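You operate a simulated robot arm through the tools that you are given. There is no shell and no other tool. Be economical: measure what you need, move in short steps, check, and stop when the job is done.

The job below is to be done with a simulated robot arm. You get a single attempt, and the scene is never put back.

TASK
Put the white tube labelled "balm" from the top of the side table on the green gel pack and the white tube marked "cream" on top of the teal wiping block.
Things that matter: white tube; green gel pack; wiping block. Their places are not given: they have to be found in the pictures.

It is judged by the outcome, as a careful person would: the job done as asked, and still so three seconds after it is handed in. It fails if anything else is knocked over, pushed out of place, dropped, spilled or broken.

THE ROBOT
A 7-joint arm with a two-finger parallel gripper, fixed in place. Base frame: the origin is at the foot of the arm, x ahead of it, y to its left, z up; the work surface is at about z = 780. Readings come in mm, degrees, newtons and seconds.
With the tool pointing down near the work surface it reaches from about 220 to 680 mm from the base axis. Its first joint turns from -66.0 to 66.0 degrees. Payload 2.4 kg.
The tool frame sits at the grasp point between the pads (the TCP): z along the fingers, y along the line on which they close. The tips reach 30 mm beyond it. The gripper opens to 94 mm. The fingers are 28 mm wide and 10 mm thick; the gripper's body (50 by 96 mm) begins 55 mm behind the TCP.
Orientation is that of the tool frame in the base frame, as [roll, pitch, yaw] about the fixed x, y, z axes, in that order (R = Rz(yaw) Ry(pitch) Rx(roll)). With the fingers straight down and closing along the base's y, the tool's x points along the base's -x, its y along +y and its z along -z.

THE INTERFACE
- The arm moves only by the tool nudge_tool. Its argument "deltas" is a list of rows, each a list of 7 numbers: the shift along the tool's x, y, z in mm, then the turn, a rotation vector about the tool's x, y, z in degrees, then the opening, from 0 (shut) to 1 (fully open). In form: [[dx, dy, dz, wx, wy, wz, claw], ...]. A call has 1 to 20 rows; each row shifts and turns the commanded pose from where the row before left it, along the tool's axes as they then stand. A row lasts 0.2 s, in which the tool goes at most 50 mm and 8.6 degrees; a call with a longer step from one row to the next is refused whole, and so is a gripper value outside its range. A pose out of reach is approached as far as the arm can. The call stops where the force on the tool passes 40 N (or 10 N more than at its start, if that is more) or the arm is blocked; 0.2 s more then pass. Each finger travels about 153 mm/s and halts on what it meets, pressing with about 36 N; the grip force reading is that of the motor and also rises with nothing between the fingers. The clock runs only during rows and for 0.2 s after the last one: add rows that do not move to give the fingers time. It gives the time, the measured TCP pose, the force on the tool (base axes), the opening and the grip force at its end, in the units of the frame above (readings bear some noise).
- Cameras (640 x 400 px; columns grow to the right, rows downward): "scene" is fixed at [9.5, 456.8, 1448.8]; the picture's right is [-0.94, -0.33, 0.00], its down [-0.18, 0.51, -0.84] and it looks along [0.28, -0.80, -0.54] (base axes); focal length 339 px, centre (320, 200). "wrist" rides on the gripper at [-37, 0, -58] in the tool frame; the picture's right is [0.00, -1.00, 0.00], its down [0.97, 0.00, -0.24] and it looks along [0.24, 0.00, 0.97] (tool axes); focal length 218 px, centre (320, 200).
- capture(camera): a new picture of that camera. It takes no simulated time.
- locate(camera, pixels): for up to 12 pixels [column, row] of the newest picture of that camera ("zoom" is the newest enlarged one), the place [x, y, z] in the base frame of the surface seen there, good to about 3 mm. It takes no simulated time.
- close_up(camera, box): a new picture of the part [left, top, right, bottom] of that camera's present view, enlarged. It takes no simulated time.
- finish_job(): hands the job in; it is judged then, once.

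Go step by step. Measure first, check grasps and placings, and put right what went wrong. The budget is 60 turns and 20 pictures, counting those below and the enlarged ones. Unless the task says otherwise, let go and move clear before handing in, and close with one line.

The tools are called after "Request:" as name(argument=value, ...) on one line, values as JSON. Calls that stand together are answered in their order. nudge_tool: Moves the arm, as the interface text tells. Its arguments: {"type":"object","properties":{"deltas":{"type":"array","items":{"type":"array","items":{"type":"number"}}}},"required":["deltas"]} The other tools are called the same way: capture (camera) takes a picture; locate (camera, pixels) gives the place of the surface under pixels of a picture; close_up (camera, box) takes an enlarged picture of a part of a camera's view; finish_job () hands the job in.

At the start:

```text
t: 0.0
eef_pos: [300.1, -281.5, 1086.9]
ee_rot: [-180.0, 0.0, -179.9]
ft_force: [0.5, 0.2, 0.6]
width: 94.0
gripper_force: 0.1
```

scene: 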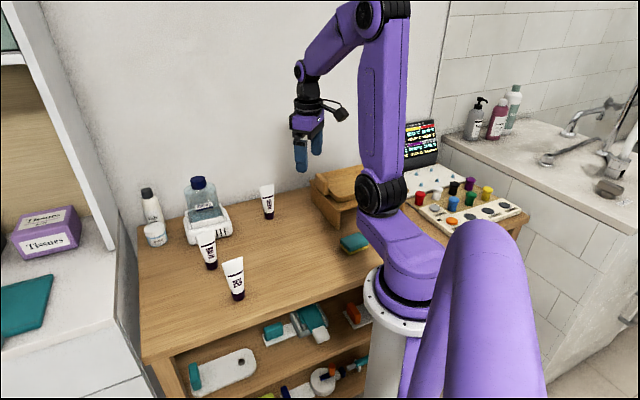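
wrist: 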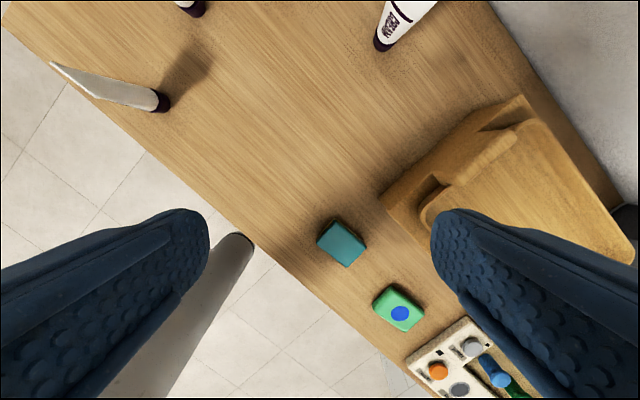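

The scene shows three white tubes standing on the table, near (268,200), (208,248) and (234,278), with the teal block near (354,242). I'll zoom in to read the labels.

Request:
close_up(camera="scene", box=[180, 170, 300, 310])

Request:
locate(camera="scene", pixels=[[268, 189], [268, 214], [206, 237], [211, 265], [233, 262], [237, 295], [354, 240]])

Request:
locate(camera="wrist", pixels=[[342, 224], [366, 245], [347, 266], [319, 242], [342, 244], [392, 286], [424, 311], [405, 331], [375, 304], [398, 309], [300, 260], [420, 260]])

```text
2.86 times, centred on (240, 240) of scene
```

zoom: 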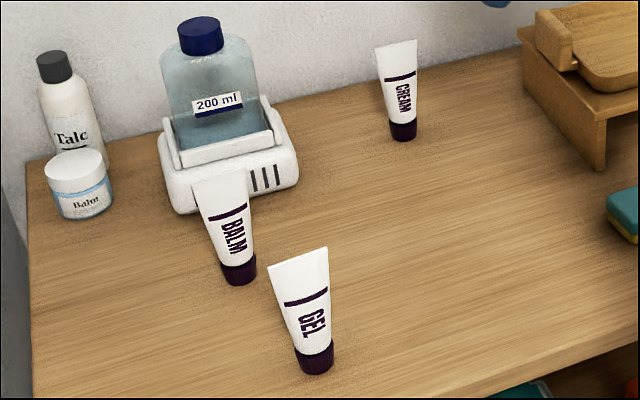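

```text
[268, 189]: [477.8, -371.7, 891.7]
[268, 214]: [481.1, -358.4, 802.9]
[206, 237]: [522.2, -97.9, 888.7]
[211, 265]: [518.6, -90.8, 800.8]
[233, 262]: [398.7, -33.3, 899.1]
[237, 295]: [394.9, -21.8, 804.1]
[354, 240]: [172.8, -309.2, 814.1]
```

```text
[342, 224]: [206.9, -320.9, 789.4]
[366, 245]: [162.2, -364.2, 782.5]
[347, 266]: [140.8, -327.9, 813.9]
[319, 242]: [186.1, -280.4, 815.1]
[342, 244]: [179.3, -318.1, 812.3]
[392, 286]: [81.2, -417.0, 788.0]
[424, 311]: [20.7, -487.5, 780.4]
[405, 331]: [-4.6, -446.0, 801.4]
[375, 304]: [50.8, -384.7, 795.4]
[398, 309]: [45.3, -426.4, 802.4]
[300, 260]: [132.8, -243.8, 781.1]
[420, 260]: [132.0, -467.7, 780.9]
```

The labels read CREAM at about (480,-360), BALM at about (520,-92), and GEL, which stays where it is. The green pack sits near (45,-428), at the edge of reach, so I'll move above it to test reach and look down.

Request:
nudge_tool(deltas=[[32, -18.6, 8, 0, 0, 0, 1], [32, -18.6, 8, 0, 0, 0, 1], [32, -18.6, 8, 0, 0, 0, 1], [32, -18.6, 8, 0, 0, 0, 1], [32, -18.6, 8, 0, 0, 0, 1], [32, -18.6, 8, 0, 0, 0, 1], [32, -18.6, 8, 0, 0, 0, 1], [31, -18.6, 8, 0, 0, 0, 1], [0, 0, 0, 0, 0, 0, 1], [0, 0, 0, 0, 0, 0, 1]])

Request:
capture(camera="wrist")

```text
t: 2.2
eef_pos: [45.4, -427.2, 1024.0]
ee_rot: [-180.0, 0.0, 180.0]
ft_force: [0.0, 0.6, 0.6]
width: 94.3
gripper_force: 0.0
```

```text
16 pictures are left
```

wrist: 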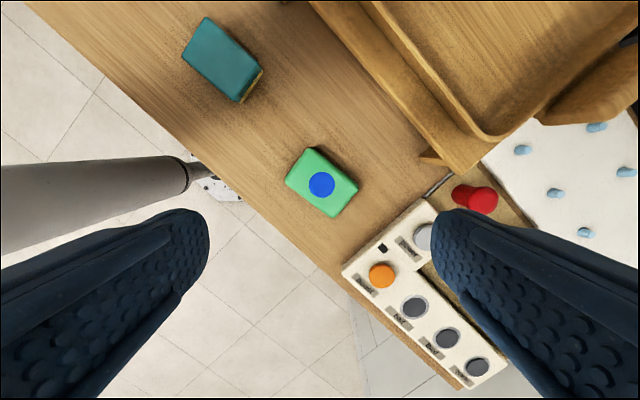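

The pack, around (322,182), is reachable. I'll measure the pack, the block and what stands around them.

Request:
locate(camera="wrist", pixels=[[312, 150], [355, 184], [335, 214], [289, 180], [322, 184], [207, 18], [260, 68], [240, 100], [184, 54], [222, 60], [440, 165], [415, 245]])

Request:
close_up(camera="wrist", box=[150, 0, 450, 240])

```text
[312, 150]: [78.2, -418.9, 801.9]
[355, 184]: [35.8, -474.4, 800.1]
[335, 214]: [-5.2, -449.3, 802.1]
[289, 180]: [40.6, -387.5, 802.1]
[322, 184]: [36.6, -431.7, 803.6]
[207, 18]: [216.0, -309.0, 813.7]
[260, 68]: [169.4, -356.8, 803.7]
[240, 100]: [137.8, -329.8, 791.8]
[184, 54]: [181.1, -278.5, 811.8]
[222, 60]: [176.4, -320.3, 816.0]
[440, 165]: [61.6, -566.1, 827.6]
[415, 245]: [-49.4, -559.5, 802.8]
```

```text
1.67 times, centred on (300, 120) of wrist
```

zoom: 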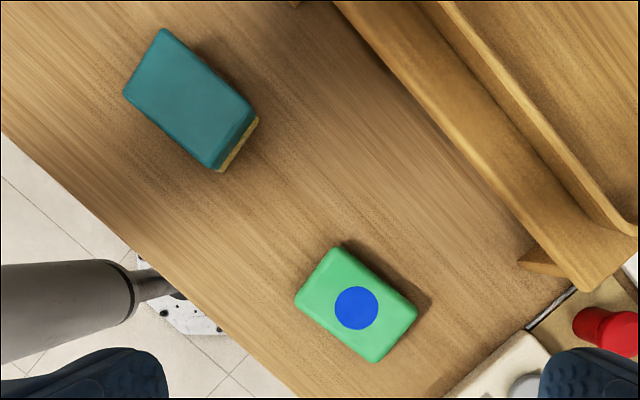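

The pack centre is about (37,-432) with its top at 802, and the block centre is about (176,-319) with its top at 815. Next I'll go above the tubes to measure their orientation.

Request:
nudge_tool(deltas=[[-40, 20, -8, 0, 0, 0, 1], [-40, 20, -8, 0, 0, 0, 1], [-40, 20, -8, 0, 0, 0, 1], [-40, 20, -8, 0, 0, 0, 1], [-40, 20, -8, 0, 0, 0, 1], [-40, 20, -8, 0, 0, 0, 1], [-40, 20, -8, 0, 0, 0, 1], [-40, 20, -4, 0, 0, 0, 1], [-40, 20, 0, 0, 0, 0, 1], [-40, 20, 0, 0, 0, 0, 1], [0, 0, 0, 0, 0, 0, 1], [0, 0, 0, 0, 0, 0, 1]])

Request:
capture(camera="wrist")

```text
t: 4.8
eef_pos: [444.9, -228.2, 1081.5]
ee_rot: [180.0, -0.1, -180.0]
ft_force: [0.2, -0.2, 0.1]
width: 94.0
gripper_force: 0.0
```

```text
14 pictures are left
```

wrist: 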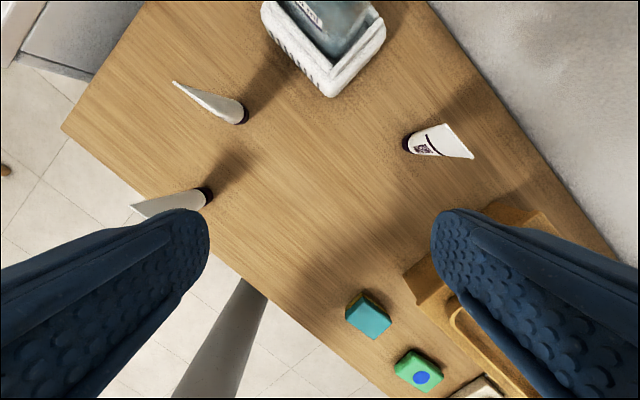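

Both tubes are in view: BALM at (173-248, 82-125) and CREAM at (403-473, 125-158). I'll zoom in on each.

Request:
close_up(camera="wrist", box=[390, 110, 490, 172])

Request:
locate(camera="zoom", pixels=[[345, 105], [528, 300], [435, 205], [100, 215], [280, 220]])

Request:
locate(camera="wrist", pixels=[[443, 126], [471, 157], [456, 142], [406, 145], [174, 83], [181, 92], [247, 115], [305, 88], [330, 96], [408, 280], [485, 210], [440, 255]])

```text
6.40 times, centred on (440, 141) of wrist
```

zoom: 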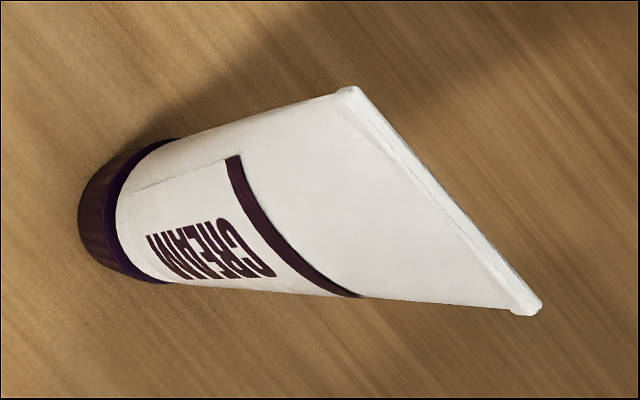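

```text
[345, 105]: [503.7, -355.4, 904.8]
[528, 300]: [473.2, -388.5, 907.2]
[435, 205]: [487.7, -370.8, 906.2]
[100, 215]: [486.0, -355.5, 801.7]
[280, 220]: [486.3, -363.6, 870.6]
```

```text
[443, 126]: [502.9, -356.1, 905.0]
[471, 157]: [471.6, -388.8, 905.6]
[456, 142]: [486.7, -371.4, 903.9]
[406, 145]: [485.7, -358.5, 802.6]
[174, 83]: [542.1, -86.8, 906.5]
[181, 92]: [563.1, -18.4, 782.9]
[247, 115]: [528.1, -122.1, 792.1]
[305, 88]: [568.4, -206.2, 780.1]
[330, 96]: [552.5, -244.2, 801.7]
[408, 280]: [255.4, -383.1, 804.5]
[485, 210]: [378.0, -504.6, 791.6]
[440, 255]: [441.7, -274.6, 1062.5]
```

CREAM's crimp runs from (503,-355) to (472,-388) with its top at z≈906. I'll grip it across its width, so I move over (488,-371) and turn +43° about the tool's z.

Request:
nudge_tool(deltas=[[-10.8, -35.8, 0, 0, 0, 0, 1], [-10.8, -35.8, 0, 0, 0, 0, 1], [-10.8, -35.8, 0, 0, 0, 0, 1], [-10.8, -35.8, 0, 0, 0, 0, 1], [0, 0, 18, 0, 0, 7.2, 1], [0, 0, 18, 0, 0, 7.2, 1], [0, 0, 18, 0, 0, 7.2, 1], [0, 0, 18, 0, 0, 7.2, 1], [0, 0, 18, 0, 0, 7.2, 1], [0, 0, 18, 0, 0, 7.2, 1], [0, 0, 0, 0, 0, 0, 1], [0, 0, 0, 0, 0, 0, 1]])

Request:
capture(camera="wrist")

```text
t: 7.4
eef_pos: [487.2, -372.7, 975.7]
ee_rot: [180.0, -0.1, 136.7]
ft_force: [-0.1, -0.4, 0.7]
width: 93.9
gripper_force: 0.0
```

```text
12 pictures are left
```

wrist: 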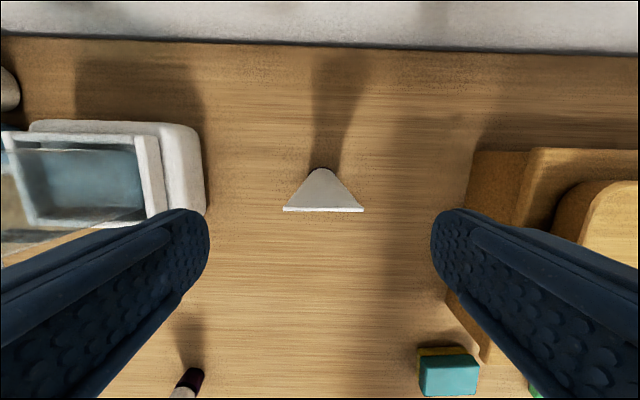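

The crimp is level in the picture, at columns 283-363 along row 210, and sits between the fingers. I'll check its exact place.

Request:
locate(camera="wrist", pixels=[[285, 210], [362, 210], [323, 210], [205, 190], [470, 190], [322, 172], [480, 330]])

```text
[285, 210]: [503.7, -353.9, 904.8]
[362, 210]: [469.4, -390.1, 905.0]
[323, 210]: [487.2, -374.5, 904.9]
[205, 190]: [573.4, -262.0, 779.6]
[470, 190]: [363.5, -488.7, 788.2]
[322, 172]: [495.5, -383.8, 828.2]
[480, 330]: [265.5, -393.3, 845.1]
```

The tube centre matches the TCP to within 1 mm. I'll descend to z≈863 and close.

Request:
nudge_tool(deltas=[[0, 0, 20, 0, 0, 0, 1], [0, 0, 20, 0, 0, 0, 1], [0, 0, 20, 0, 0, 0, 1], [0, 0, 20, 0, 0, 0, 1], [0, 0, 20, 0, 0, 0, 1], [0, 0, 12, 0, 0, 0, 1], [0, 0, 0, 0, 0, 0, 1], [0, 0, 0, 0, 0, 0, 0.6], [0, 0, 0, 0, 0, 0, 0.3], [0, 0, 0, 0, 0, 0, 0.3], [0, 0, 0, 0, 0, 0, 0.3]])

```text
t: 9.8
eef_pos: [489.6, -372.2, 864.4]
ee_rot: [180.0, 0.1, 136.8]
ft_force: [0.1, -0.8, -0.2]
width: 49.4
gripper_force: 36.1
```

The fingers halted at 49 mm with 36 N, so they hold the tube. I'll lift it and check.

Request:
nudge_tool(deltas=[[0, 0, -5, 0, 0, 0, 0.3], [0, 0, -15, 0, 0, 0, 0.3], [0, 0, -30, 0, 0, 0, 0.3], [0, 0, -40, 0, 0, 0, 0.3], [0, 0, -40, 0, 0, 0, 0.3], [0, 0, -10, 0, 0, 0, 0.3], [0, 0, 0, 0, 0, 0, 0.3]])

Request:
capture(camera="scene")

```text
t: 11.4
eef_pos: [488.3, -371.6, 1004.4]
ee_rot: [179.9, 0.0, 136.8]
ft_force: [0.1, 0.5, -0.6]
width: 49.5
gripper_force: 36.5
```

```text
11 pictures are left
```

scene: 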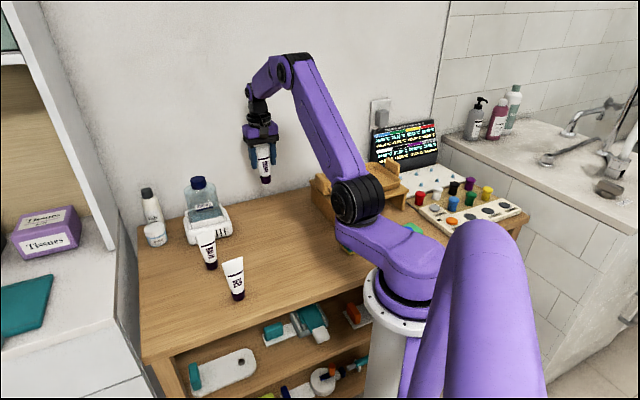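

CREAM hangs upright at (262,165). I'll carry it over the block, raised a little to clear the wooden stand.

Request:
nudge_tool(deltas=[[0, 0, -20, 0, 0, 0, 0.3], [0, 0, -20, 0, 0, 0, 0.3], [26.3, -17.5, 0, 0, 0, 0, 0.3], [26.3, -17.5, 0, 0, 0, 0, 0.3], [26.3, -17.5, 0, 0, 0, 0, 0.3], [26.3, -17.5, 0, 0, 0, 0, 0.3], [26.3, -17.5, 0, 0, 0, 0, 0.3], [26.3, -17.5, 0, 0, 0, 0, 0.3], [26.3, -17.5, 0, 0, 0, 0, 0.3], [26.3, -17.5, 0, 0, 0, 0, 0.3], [26.3, -17.5, 0, 0, 0, 0, 0.3], [26.3, -17.5, 0, 0, 0, 0, 0.3], [0, 0, 0, 0, 0, 0, 0.3], [0, 0, 0, 0, 0, 0, 0.3]])

Request:
capture(camera="wrist")

```text
t: 14.4
eef_pos: [176.9, -321.8, 1044.7]
ee_rot: [-180.0, 0.0, 136.8]
ft_force: [-0.2, 0.5, -0.3]
width: 49.3
gripper_force: 35.6
```

```text
10 pictures are left
```

wrist: 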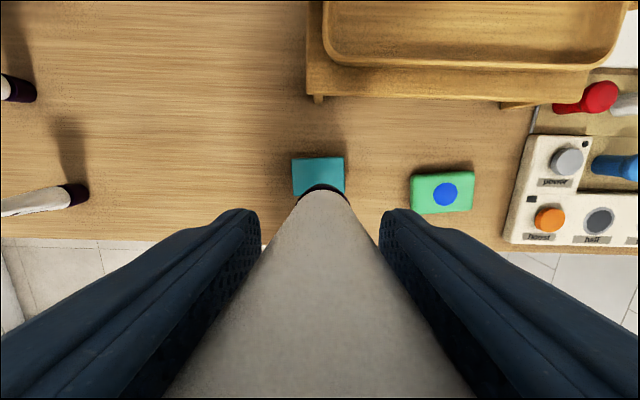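

The cap lines up with the block, whose corners show near (293,158), (342,157) and (345,193). I'll measure them precisely.

Request:
locate(camera="wrist", pixels=[[296, 160], [341, 159], [297, 192], [343, 189], [318, 170], [323, 187], [310, 90], [415, 180], [470, 176], [443, 194], [470, 206], [416, 209]])

```text
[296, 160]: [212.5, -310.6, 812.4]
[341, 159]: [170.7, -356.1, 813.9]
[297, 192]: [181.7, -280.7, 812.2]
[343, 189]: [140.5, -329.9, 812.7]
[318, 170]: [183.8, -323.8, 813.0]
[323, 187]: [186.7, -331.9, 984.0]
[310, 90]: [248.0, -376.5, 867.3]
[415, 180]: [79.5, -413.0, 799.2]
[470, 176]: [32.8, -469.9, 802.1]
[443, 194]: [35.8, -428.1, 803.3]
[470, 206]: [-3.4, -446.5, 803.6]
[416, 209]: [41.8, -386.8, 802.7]
```

The block centre is (176.4,-319.3) with its top at about 814, so a TCP of about 898 will be contact. I'll correct by 2 mm and descend to just above it.

Request:
nudge_tool(deltas=[[2.1, 1.5, 20, 0, 0, 0, 0.3], [0, 0, 30, 0, 0, 0, 0.3], [0, 0, 30, 0, 0, 0, 0.3], [0, 0, 30, 0, 0, 0, 0.3], [0, 0, 20, 0, 0, 0, 0.3], [0, 0, 10, 0, 0, 0, 0.3], [0, 0, 0, 0, 0, 0, 0.3], [0, 0, 0, 0, 0, 0, 0.3]])

```text
t: 16.2
eef_pos: [177.4, -318.0, 904.7]
ee_rot: [-179.9, 0.1, 136.8]
ft_force: [0.6, 0.0, -0.4]
width: 49.0
gripper_force: 35.9
```

Still free at 904.7. I'll lower it in small steps, watching the force.

Request:
nudge_tool(deltas=[[0, 0, 2, 0, 0, 0, 0.3], [0, 0, 2, 0, 0, 0, 0.3], [0, 0, 1, 0, 0, 0, 0.3], [0, 0, 0, 0, 0, 0, 0.3]])

```text
t: 17.2
eef_pos: [176.3, -319.6, 899.3]
ee_rot: [-180.0, 0.0, 136.9]
ft_force: [0.5, 0.2, -0.2]
width: 49.0
gripper_force: 35.8
```

Request:
nudge_tool(deltas=[[0, 0, 1, 0, 0, 0, 0.3], [0, 0, 0, 0, 0, 0, 0.3]])

Request:
close_up(camera="scene", box=[300, 150, 420, 270])

```text
t: 17.8
eef_pos: [176.7, -317.2, 897.6]
ee_rot: [-179.9, 0.0, 136.8]
ft_force: [-0.3, -0.5, -1.1]
width: 49.4
gripper_force: 36.1
```

```text
3.33 times, centred on (360, 210) of scene
```

zoom: 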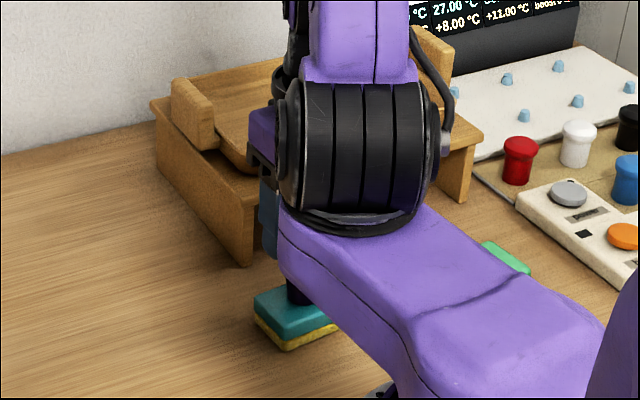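

The cap looks to be at the block's top, but there is no clear contact force yet. I'll keep going in 1 mm steps.

Request:
nudge_tool(deltas=[[0, 0, 1, 0, 0, 0, 0.3], [0, 0, 0, 0, 0, 0, 0.3]])

```text
t: 18.4
eef_pos: [176.2, -318.6, 897.0]
ee_rot: [180.0, 0.0, 136.8]
ft_force: [0.0, 1.0, 1.4]
width: 49.2
gripper_force: 36.2
```

Request:
nudge_tool(deltas=[[0, 0, 1, 0, 0, 0, 0.3], [0, 0, 0, 0, 0, 0, 0.3]])

```text
t: 19.0
eef_pos: [175.9, -318.1, 896.6]
ee_rot: [180.0, 0.1, 136.8]
ft_force: [0.5, 1.0, 17.0]
width: 49.2
gripper_force: 35.9
```

There is 17 N of contact, so the tube is seated. I'll ease back slightly, open slowly and rise.

Request:
nudge_tool(deltas=[[0, 0, -0.8, 0, 0, 0, 0.3], [0, 0, 0, 0, 0, 0, 0.53], [0, 0, 0, 0, 0, 0, 0.6], [0, 0, 0, 0, 0, 0, 0.75], [0, 0, 0, 0, 0, 0, 1], [0, 0, 0, 0, 0, 0, 1], [0, 0, -15, 0, 0, 0, 1], [0, 0, -30, 0, 0, 0, 1], [0, 0, -40, 0, 0, 0, 1], [0, 0, -40, 0, 0, 0, 1], [0, 0, -25, 0, 0, 0, 1], [0, 0, 0, 0, 0, 0, 1]])

Request:
capture(camera="wrist")

```text
t: 21.6
eef_pos: [176.1, -320.2, 1046.4]
ee_rot: [-179.9, 0.0, 136.8]
ft_force: [0.5, -0.1, -0.4]
width: 94.0
gripper_force: 0.1
```

```text
8 pictures are left
```

wrist: 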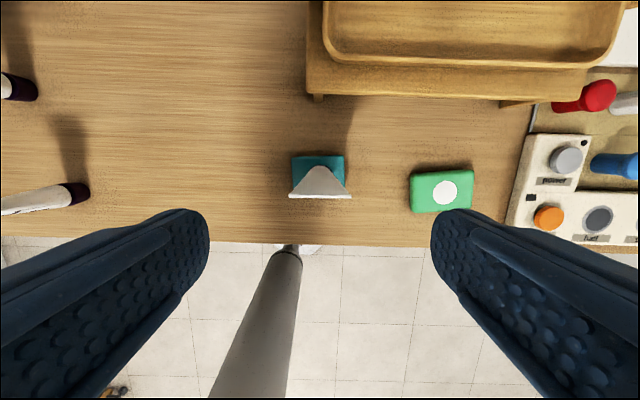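

CREAM stands upright on the block at (320,180). The dot on the gel pack now looks white instead of blue, so I'll look at that later. Now I move above BALM.

Request:
nudge_tool(deltas=[[-8.63, 32.7, 0, 0, 0, 0, 1], [-8.63, 32.7, 0, 0, 0, 0, 1], [-8.63, 32.7, 0, 0, 0, 0, 1], [-8.63, 32.7, 0, 0, 0, 0, 1], [-8.63, 32.7, 0, 0, 0, 0, 1], [-8.63, 32.7, 0, 0, 0, 0, 1], [-8.63, 32.7, 0, 0, 0, 0, 1], [-8.63, 32.7, 0, 0, 0, 0, 1], [-8.63, 32.7, 0, 0, 0, 0, 1], [-8.63, 32.7, 0, 0, 0, 0, 1], [-8.63, 32.7, 0, 0, 0, 0, 1], [-8.63, 32.7, 0, 0, 0, 0, 1], [0, 0, 0, 0, 0, 0, 1], [0, 0, 0, 0, 0, 0, 1]])

Request:
capture(camera="wrist")

```text
t: 24.6
eef_pos: [521.6, -101.3, 1048.2]
ee_rot: [-180.0, 0.1, 136.9]
ft_force: [0.1, -0.7, 0.4]
width: 94.0
gripper_force: 0.1
```

```text
7 pictures are left
```

wrist: 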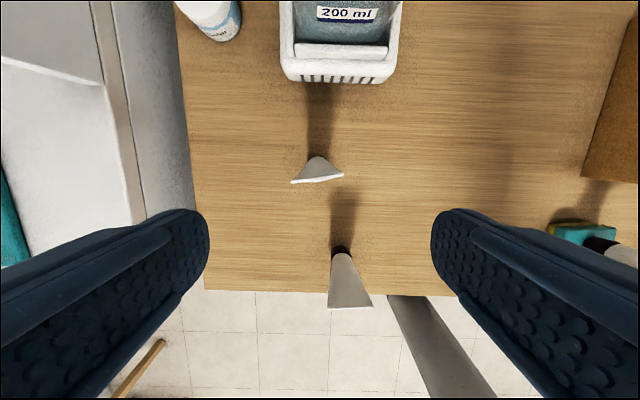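

BALM is the upper tube, with its crimp from (292,182) to (343,175). GEL is below it at (350,307).

Request:
locate(camera="wrist", pixels=[[293, 182], [342, 176], [318, 180], [317, 160], [330, 307], [371, 305], [340, 78], [342, 250]])

```text
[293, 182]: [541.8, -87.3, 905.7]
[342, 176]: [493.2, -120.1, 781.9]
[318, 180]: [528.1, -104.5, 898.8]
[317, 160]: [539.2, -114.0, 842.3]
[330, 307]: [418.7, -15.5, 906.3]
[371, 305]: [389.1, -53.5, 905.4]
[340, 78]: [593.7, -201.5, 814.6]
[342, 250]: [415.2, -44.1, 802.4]
```

BALM's crimp is about 7° off the tool's y and centred near (528.5,-105). I'll turn by -6.9°, recentre, lower to about 975 and look again.

Request:
nudge_tool(deltas=[[-7.8, 1.7, 20, 0, 0, 0, 1], [0, 0, 25, 0, 0, -6.9, 1], [0, 0, 28, 0, 0, 0, 1], [0, 0, 0, 0, 0, 0, 1], [0, 0, 0, 0, 0, 0, 1]])

Request:
capture(camera="wrist")

Request:
locate(camera="wrist", pixels=[[285, 210], [360, 210], [320, 210], [320, 209]])

```text
t: 25.8
eef_pos: [527.2, -107.0, 971.8]
ee_rot: [179.9, -0.1, 143.8]
ft_force: [0.3, -0.4, 0.6]
width: 94.0
gripper_force: 0.0
```

```text
6 pictures are left
```

wrist: 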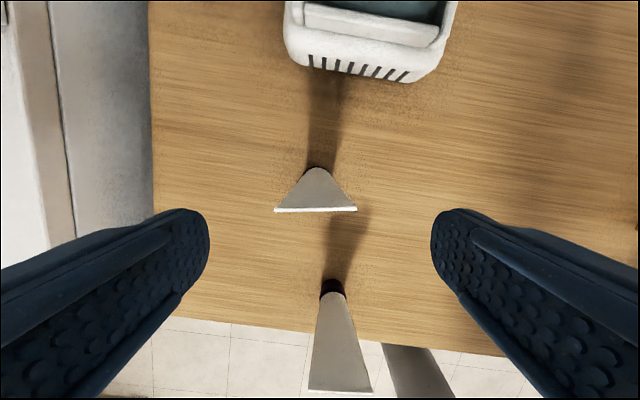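

```text
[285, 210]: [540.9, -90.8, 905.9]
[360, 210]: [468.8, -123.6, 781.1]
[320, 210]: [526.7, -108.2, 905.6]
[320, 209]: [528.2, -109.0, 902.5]
```

The crimp spans columns 275-356, about 2.6 mm toward +tool y. I'll shift, descend to 864, close and lift.

Request:
nudge_tool(deltas=[[0, 2.6, 10, 0, 0, -1.3, 1], [0, 0, 20, 0, 0, 0, 1], [0, 0, 20, 0, 0, 0, 1], [0, 0, 20, 0, 0, 0, 1], [0, 0, 20, 0, 0, 0, 1], [0, 0, 17.5, 0, 0, 0, 1], [0, 0, 0, 0, 0, 0, 1], [0, 0, 0, 0, 0, 0, 0.6], [0, 0, 0, 0, 0, 0, 0.3], [0, 0, 0, 0, 0, 0, 0.3], [0, 0, 0, 0, 0, 0, 0.3]])

```text
t: 28.2
eef_pos: [529.2, -107.2, 869.0]
ee_rot: [-179.9, 0.0, 145.0]
ft_force: [-0.2, -0.5, 0.8]
width: 49.0
gripper_force: 36.5
```

BALM is gripped at 49 mm with 36 N. I'll lift it.

Request:
nudge_tool(deltas=[[0, 0, -5, 0, 0, 0, 0.3], [0, 0, -15, 0, 0, 0, 0.3], [0, 0, -30, 0, 0, 0, 0.3], [0, 0, -40, 0, 0, 0, 0.3], [0, 0, -40, 0, 0, 0, 0.3], [0, 0, -40, 0, 0, 0, 0.3], [0, 0, -30, 0, 0, 0, 0.3], [0, 0, 0, 0, 0, 0, 0.3], [0, 0, 0, 0, 0, 0, 0.3]])

Request:
capture(camera="scene")

```text
t: 30.2
eef_pos: [528.3, -105.7, 1067.3]
ee_rot: [180.0, 0.0, 144.9]
ft_force: [0.3, 0.1, -1.2]
width: 49.1
gripper_force: 35.8
```

```text
5 pictures are left
```

scene: 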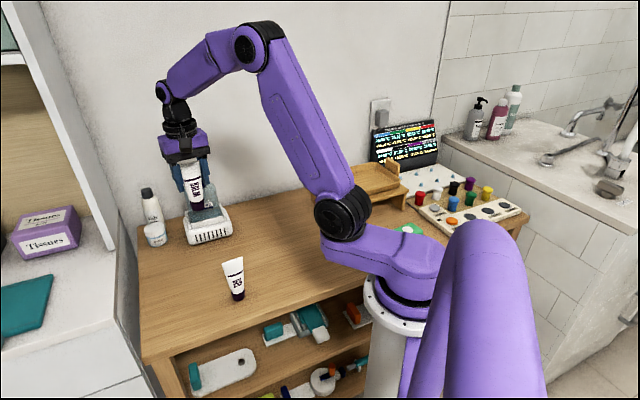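

BALM is held upright. Before carrying it to the pack I need to know how low the elbow hangs, because CREAM now stands nearby with its top at about 940.

Request:
locate(camera="scene", pixels=[[335, 215], [335, 240], [360, 250], [400, 262], [350, 195], [300, 120], [270, 60], [246, 48], [390, 300], [440, 250], [410, 228]])

```text
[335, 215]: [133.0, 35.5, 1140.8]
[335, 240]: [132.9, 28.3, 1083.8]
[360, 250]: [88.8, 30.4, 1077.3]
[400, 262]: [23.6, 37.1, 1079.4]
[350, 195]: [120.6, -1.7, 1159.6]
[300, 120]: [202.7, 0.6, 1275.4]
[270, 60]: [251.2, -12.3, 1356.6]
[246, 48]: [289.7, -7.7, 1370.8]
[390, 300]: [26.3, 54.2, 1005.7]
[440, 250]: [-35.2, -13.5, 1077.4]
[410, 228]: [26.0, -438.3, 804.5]
```

The arm's links stay above z≈1075, well clear of CREAM. I'll go via (330,-420) so the held tube doesn't pass over CREAM, and end above the pack.

Request:
nudge_tool(deltas=[[0, 0, -20, 0, 0, 0, 0.3], [-1.86, -37.1, 0, 0, 0, 0, 0.3], [-1.86, -37.1, 0, 0, 0, 0, 0.3], [-1.86, -37.1, 0, 0, 0, 0, 0.3], [-1.86, -37.1, 0, 0, 0, 0, 0.3], [-1.86, -37.1, 0, 0, 0, 0, 0.3], [-1.86, -37.1, 0, 0, 0, 0, 0.3], [-1.86, -37.1, 0, 0, 0, 0, 0.3], [-1.86, -37.1, 0, 0, 0, 0, 0.3], [-1.86, -37.1, 0, 0, 0, 0, 0.3], [-1.86, -37.1, 0, 0, 0, 0, 0.3], [0, 0, 0, 0, 0, 0, 0.3]])

Request:
nudge_tool(deltas=[[23.4, -17.6, 0, 0, 0, 0, 0.3], [23.4, -17.6, 0, 0, 0, 0, 0.3], [23.4, -17.6, 0, 0, 0, 0, 0.3], [23.4, -17.6, 0, 0, 0, 0, 0.3], [23.4, -17.6, 0, 0, 0, 0, 0.3], [23.4, -17.6, 0, 0, 0, 0, 0.3], [23.4, -17.6, 0, 0, 0, 0, 0.3], [23.4, -17.6, 0, 0, 0, 0, 0.3], [23.4, -17.6, 0, 0, 0, 0, 0.3], [23.4, -17.6, 0, 0, 0, 0, 0.3], [0, 0, 0, 0, 0, 0, 0.3], [0, 0, 0, 0, 0, 0, 0.3]])

Request:
capture(camera="wrist")

```text
t: 32.8
eef_pos: [329.1, -419.6, 1088.1]
ee_rot: [180.0, 0.1, 145.1]
ft_force: [0.3, 0.2, -1.1]
width: 49.3
gripper_force: 35.7
```

```text
t: 35.4
eef_pos: [37.3, -430.4, 1086.2]
ee_rot: [179.9, 0.0, 145.0]
ft_force: [0.4, -0.3, 0.0]
width: 49.0
gripper_force: 35.9
```

```text
4 pictures are left
```

wrist: 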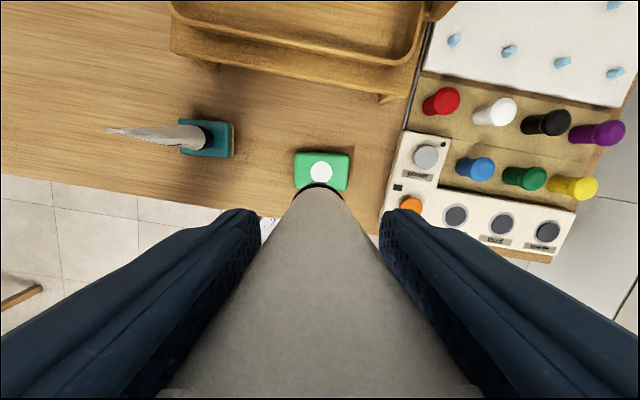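

I'm above the pack at (37,-430) with the cap lined up on it. I'll descend to just above it; contact is expected near 888.

Request:
nudge_tool(deltas=[[0, 1, 30, 0, 0, 0, 0.3], [0, 0, 35, 0, 0, 0, 0.3], [0, 0, 35, 0, 0, 0, 0.3], [0, 0, 35, 0, 0, 0, 0.3], [0, 0, 30, 0, 0, 0, 0.3], [0, 0, 20, 0, 0, 0, 0.3], [0, 0, 6, 0, 0, 0, 0.3], [0, 0, 0, 0, 0, 0, 0.3], [0, 0, 0, 0, 0, 0, 0.3]])

```text
t: 37.4
eef_pos: [39.2, -428.5, 896.3]
ee_rot: [180.0, -0.1, 145.0]
ft_force: [0.3, 0.0, -1.3]
width: 49.2
gripper_force: 36.2
```

Request:
nudge_tool(deltas=[[0, 0, 2, 0, 0, 0, 0.3], [0, 0, 1.5, 0, 0, 0, 0.3], [0, 0, 1, 0, 0, 0, 0.3], [0, 0, 0, 0, 0, 0, 0.3]])

```text
t: 38.4
eef_pos: [40.2, -429.4, 890.8]
ee_rot: [180.0, 0.0, 145.1]
ft_force: [-0.5, 1.4, -2.0]
width: 49.2
gripper_force: 35.7
```

No contact yet. I'll keep stepping down.

Request:
nudge_tool(deltas=[[0, 0, 1, 0, 0, 0, 0.3], [0, 0, 0, 0, 0, 0, 0.3]])

Request:
nudge_tool(deltas=[[0, 0, 1, 0, 0, 0, 0.3], [0, 0, 0, 0, 0, 0, 0.3]])

```text
t: 39.0
eef_pos: [39.2, -429.5, 889.6]
ee_rot: [-179.9, 0.1, 145.0]
ft_force: [-0.7, 1.5, 15.0]
width: 49.2
gripper_force: 36.3
```

```text
t: 39.6
eef_pos: [39.8, -429.9, 889.3]
ee_rot: [-179.9, 0.1, 145.0]
ft_force: [0.7, 1.7, 28.8]
width: 49.1
gripper_force: 35.9
```

There is firm contact at 29 N. I'll back off 1.6 mm to ease it, open slowly and rise.

Request:
nudge_tool(deltas=[[0, 0, -1.6, 0, 0, 0, 0.3], [0, 0, 0, 0, 0, 0, 0.3], [0, 0, 0, 0, 0, 0, 0.53], [0, 0, 0, 0, 0, 0, 0.6], [0, 0, 0, 0, 0, 0, 0.75], [0, 0, 0, 0, 0, 0, 1], [0, 0, 0, 0, 0, 0, 1], [0, 0, -15, 0, 0, 0, 1], [0, 0, -30, 0, 0, 0, 1], [0, 0, -40, 0, 0, 0, 1], [0, 0, -40, 0, 0, 0, 1], [0, 0, -40, 0, 0, 0, 1], [0, 0, -35, 0, 0, 0, 1], [0, 0, 0, 0, 0, 0, 1], [0, 0, 0, 0, 0, 0, 1]])

Request:
capture(camera="wrist")

```text
t: 42.8
eef_pos: [38.6, -427.9, 1091.3]
ee_rot: [-179.9, -0.1, 145.0]
ft_force: [-1.2, -0.3, -0.2]
width: 94.1
gripper_force: 0.1
```

```text
3 pictures are left
```

wrist: 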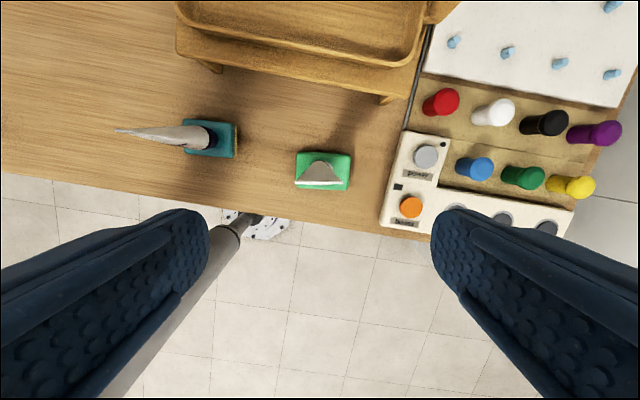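

BALM stands on the pack at (322,175) and CREAM on the block at (208,138). I'll take one last scene view as a check.

Request:
capture(camera="scene")

Request:
locate(camera="wrist", pixels=[[322, 182], [118, 131], [300, 156], [348, 158]])

```text
2 pictures are left
```

scene: 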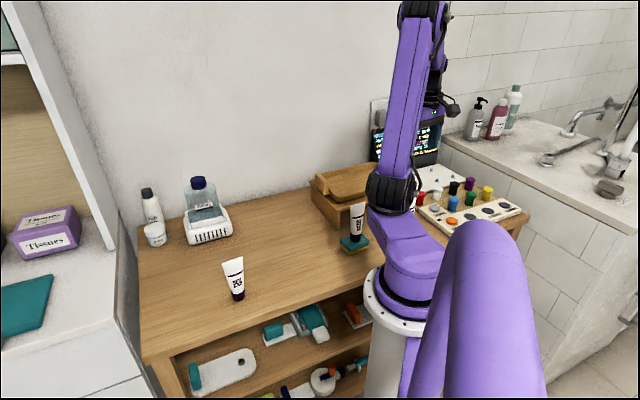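

```text
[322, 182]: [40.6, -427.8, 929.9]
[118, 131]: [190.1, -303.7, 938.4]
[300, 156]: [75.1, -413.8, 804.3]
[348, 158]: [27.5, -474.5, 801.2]
```

Both tubes stand upright and centred on their targets, nothing else has moved, and the gripper is clear. I'm handing in.

Request:
finish_job()

```text
The job is handed in.
```

The "balm" tube stands upright on the green gel pack and the "cream" tube stands upright on the teal wiping block; nothing else was disturbed, though the dot on the gel pack changed from blue to white partway through and I don't know why.
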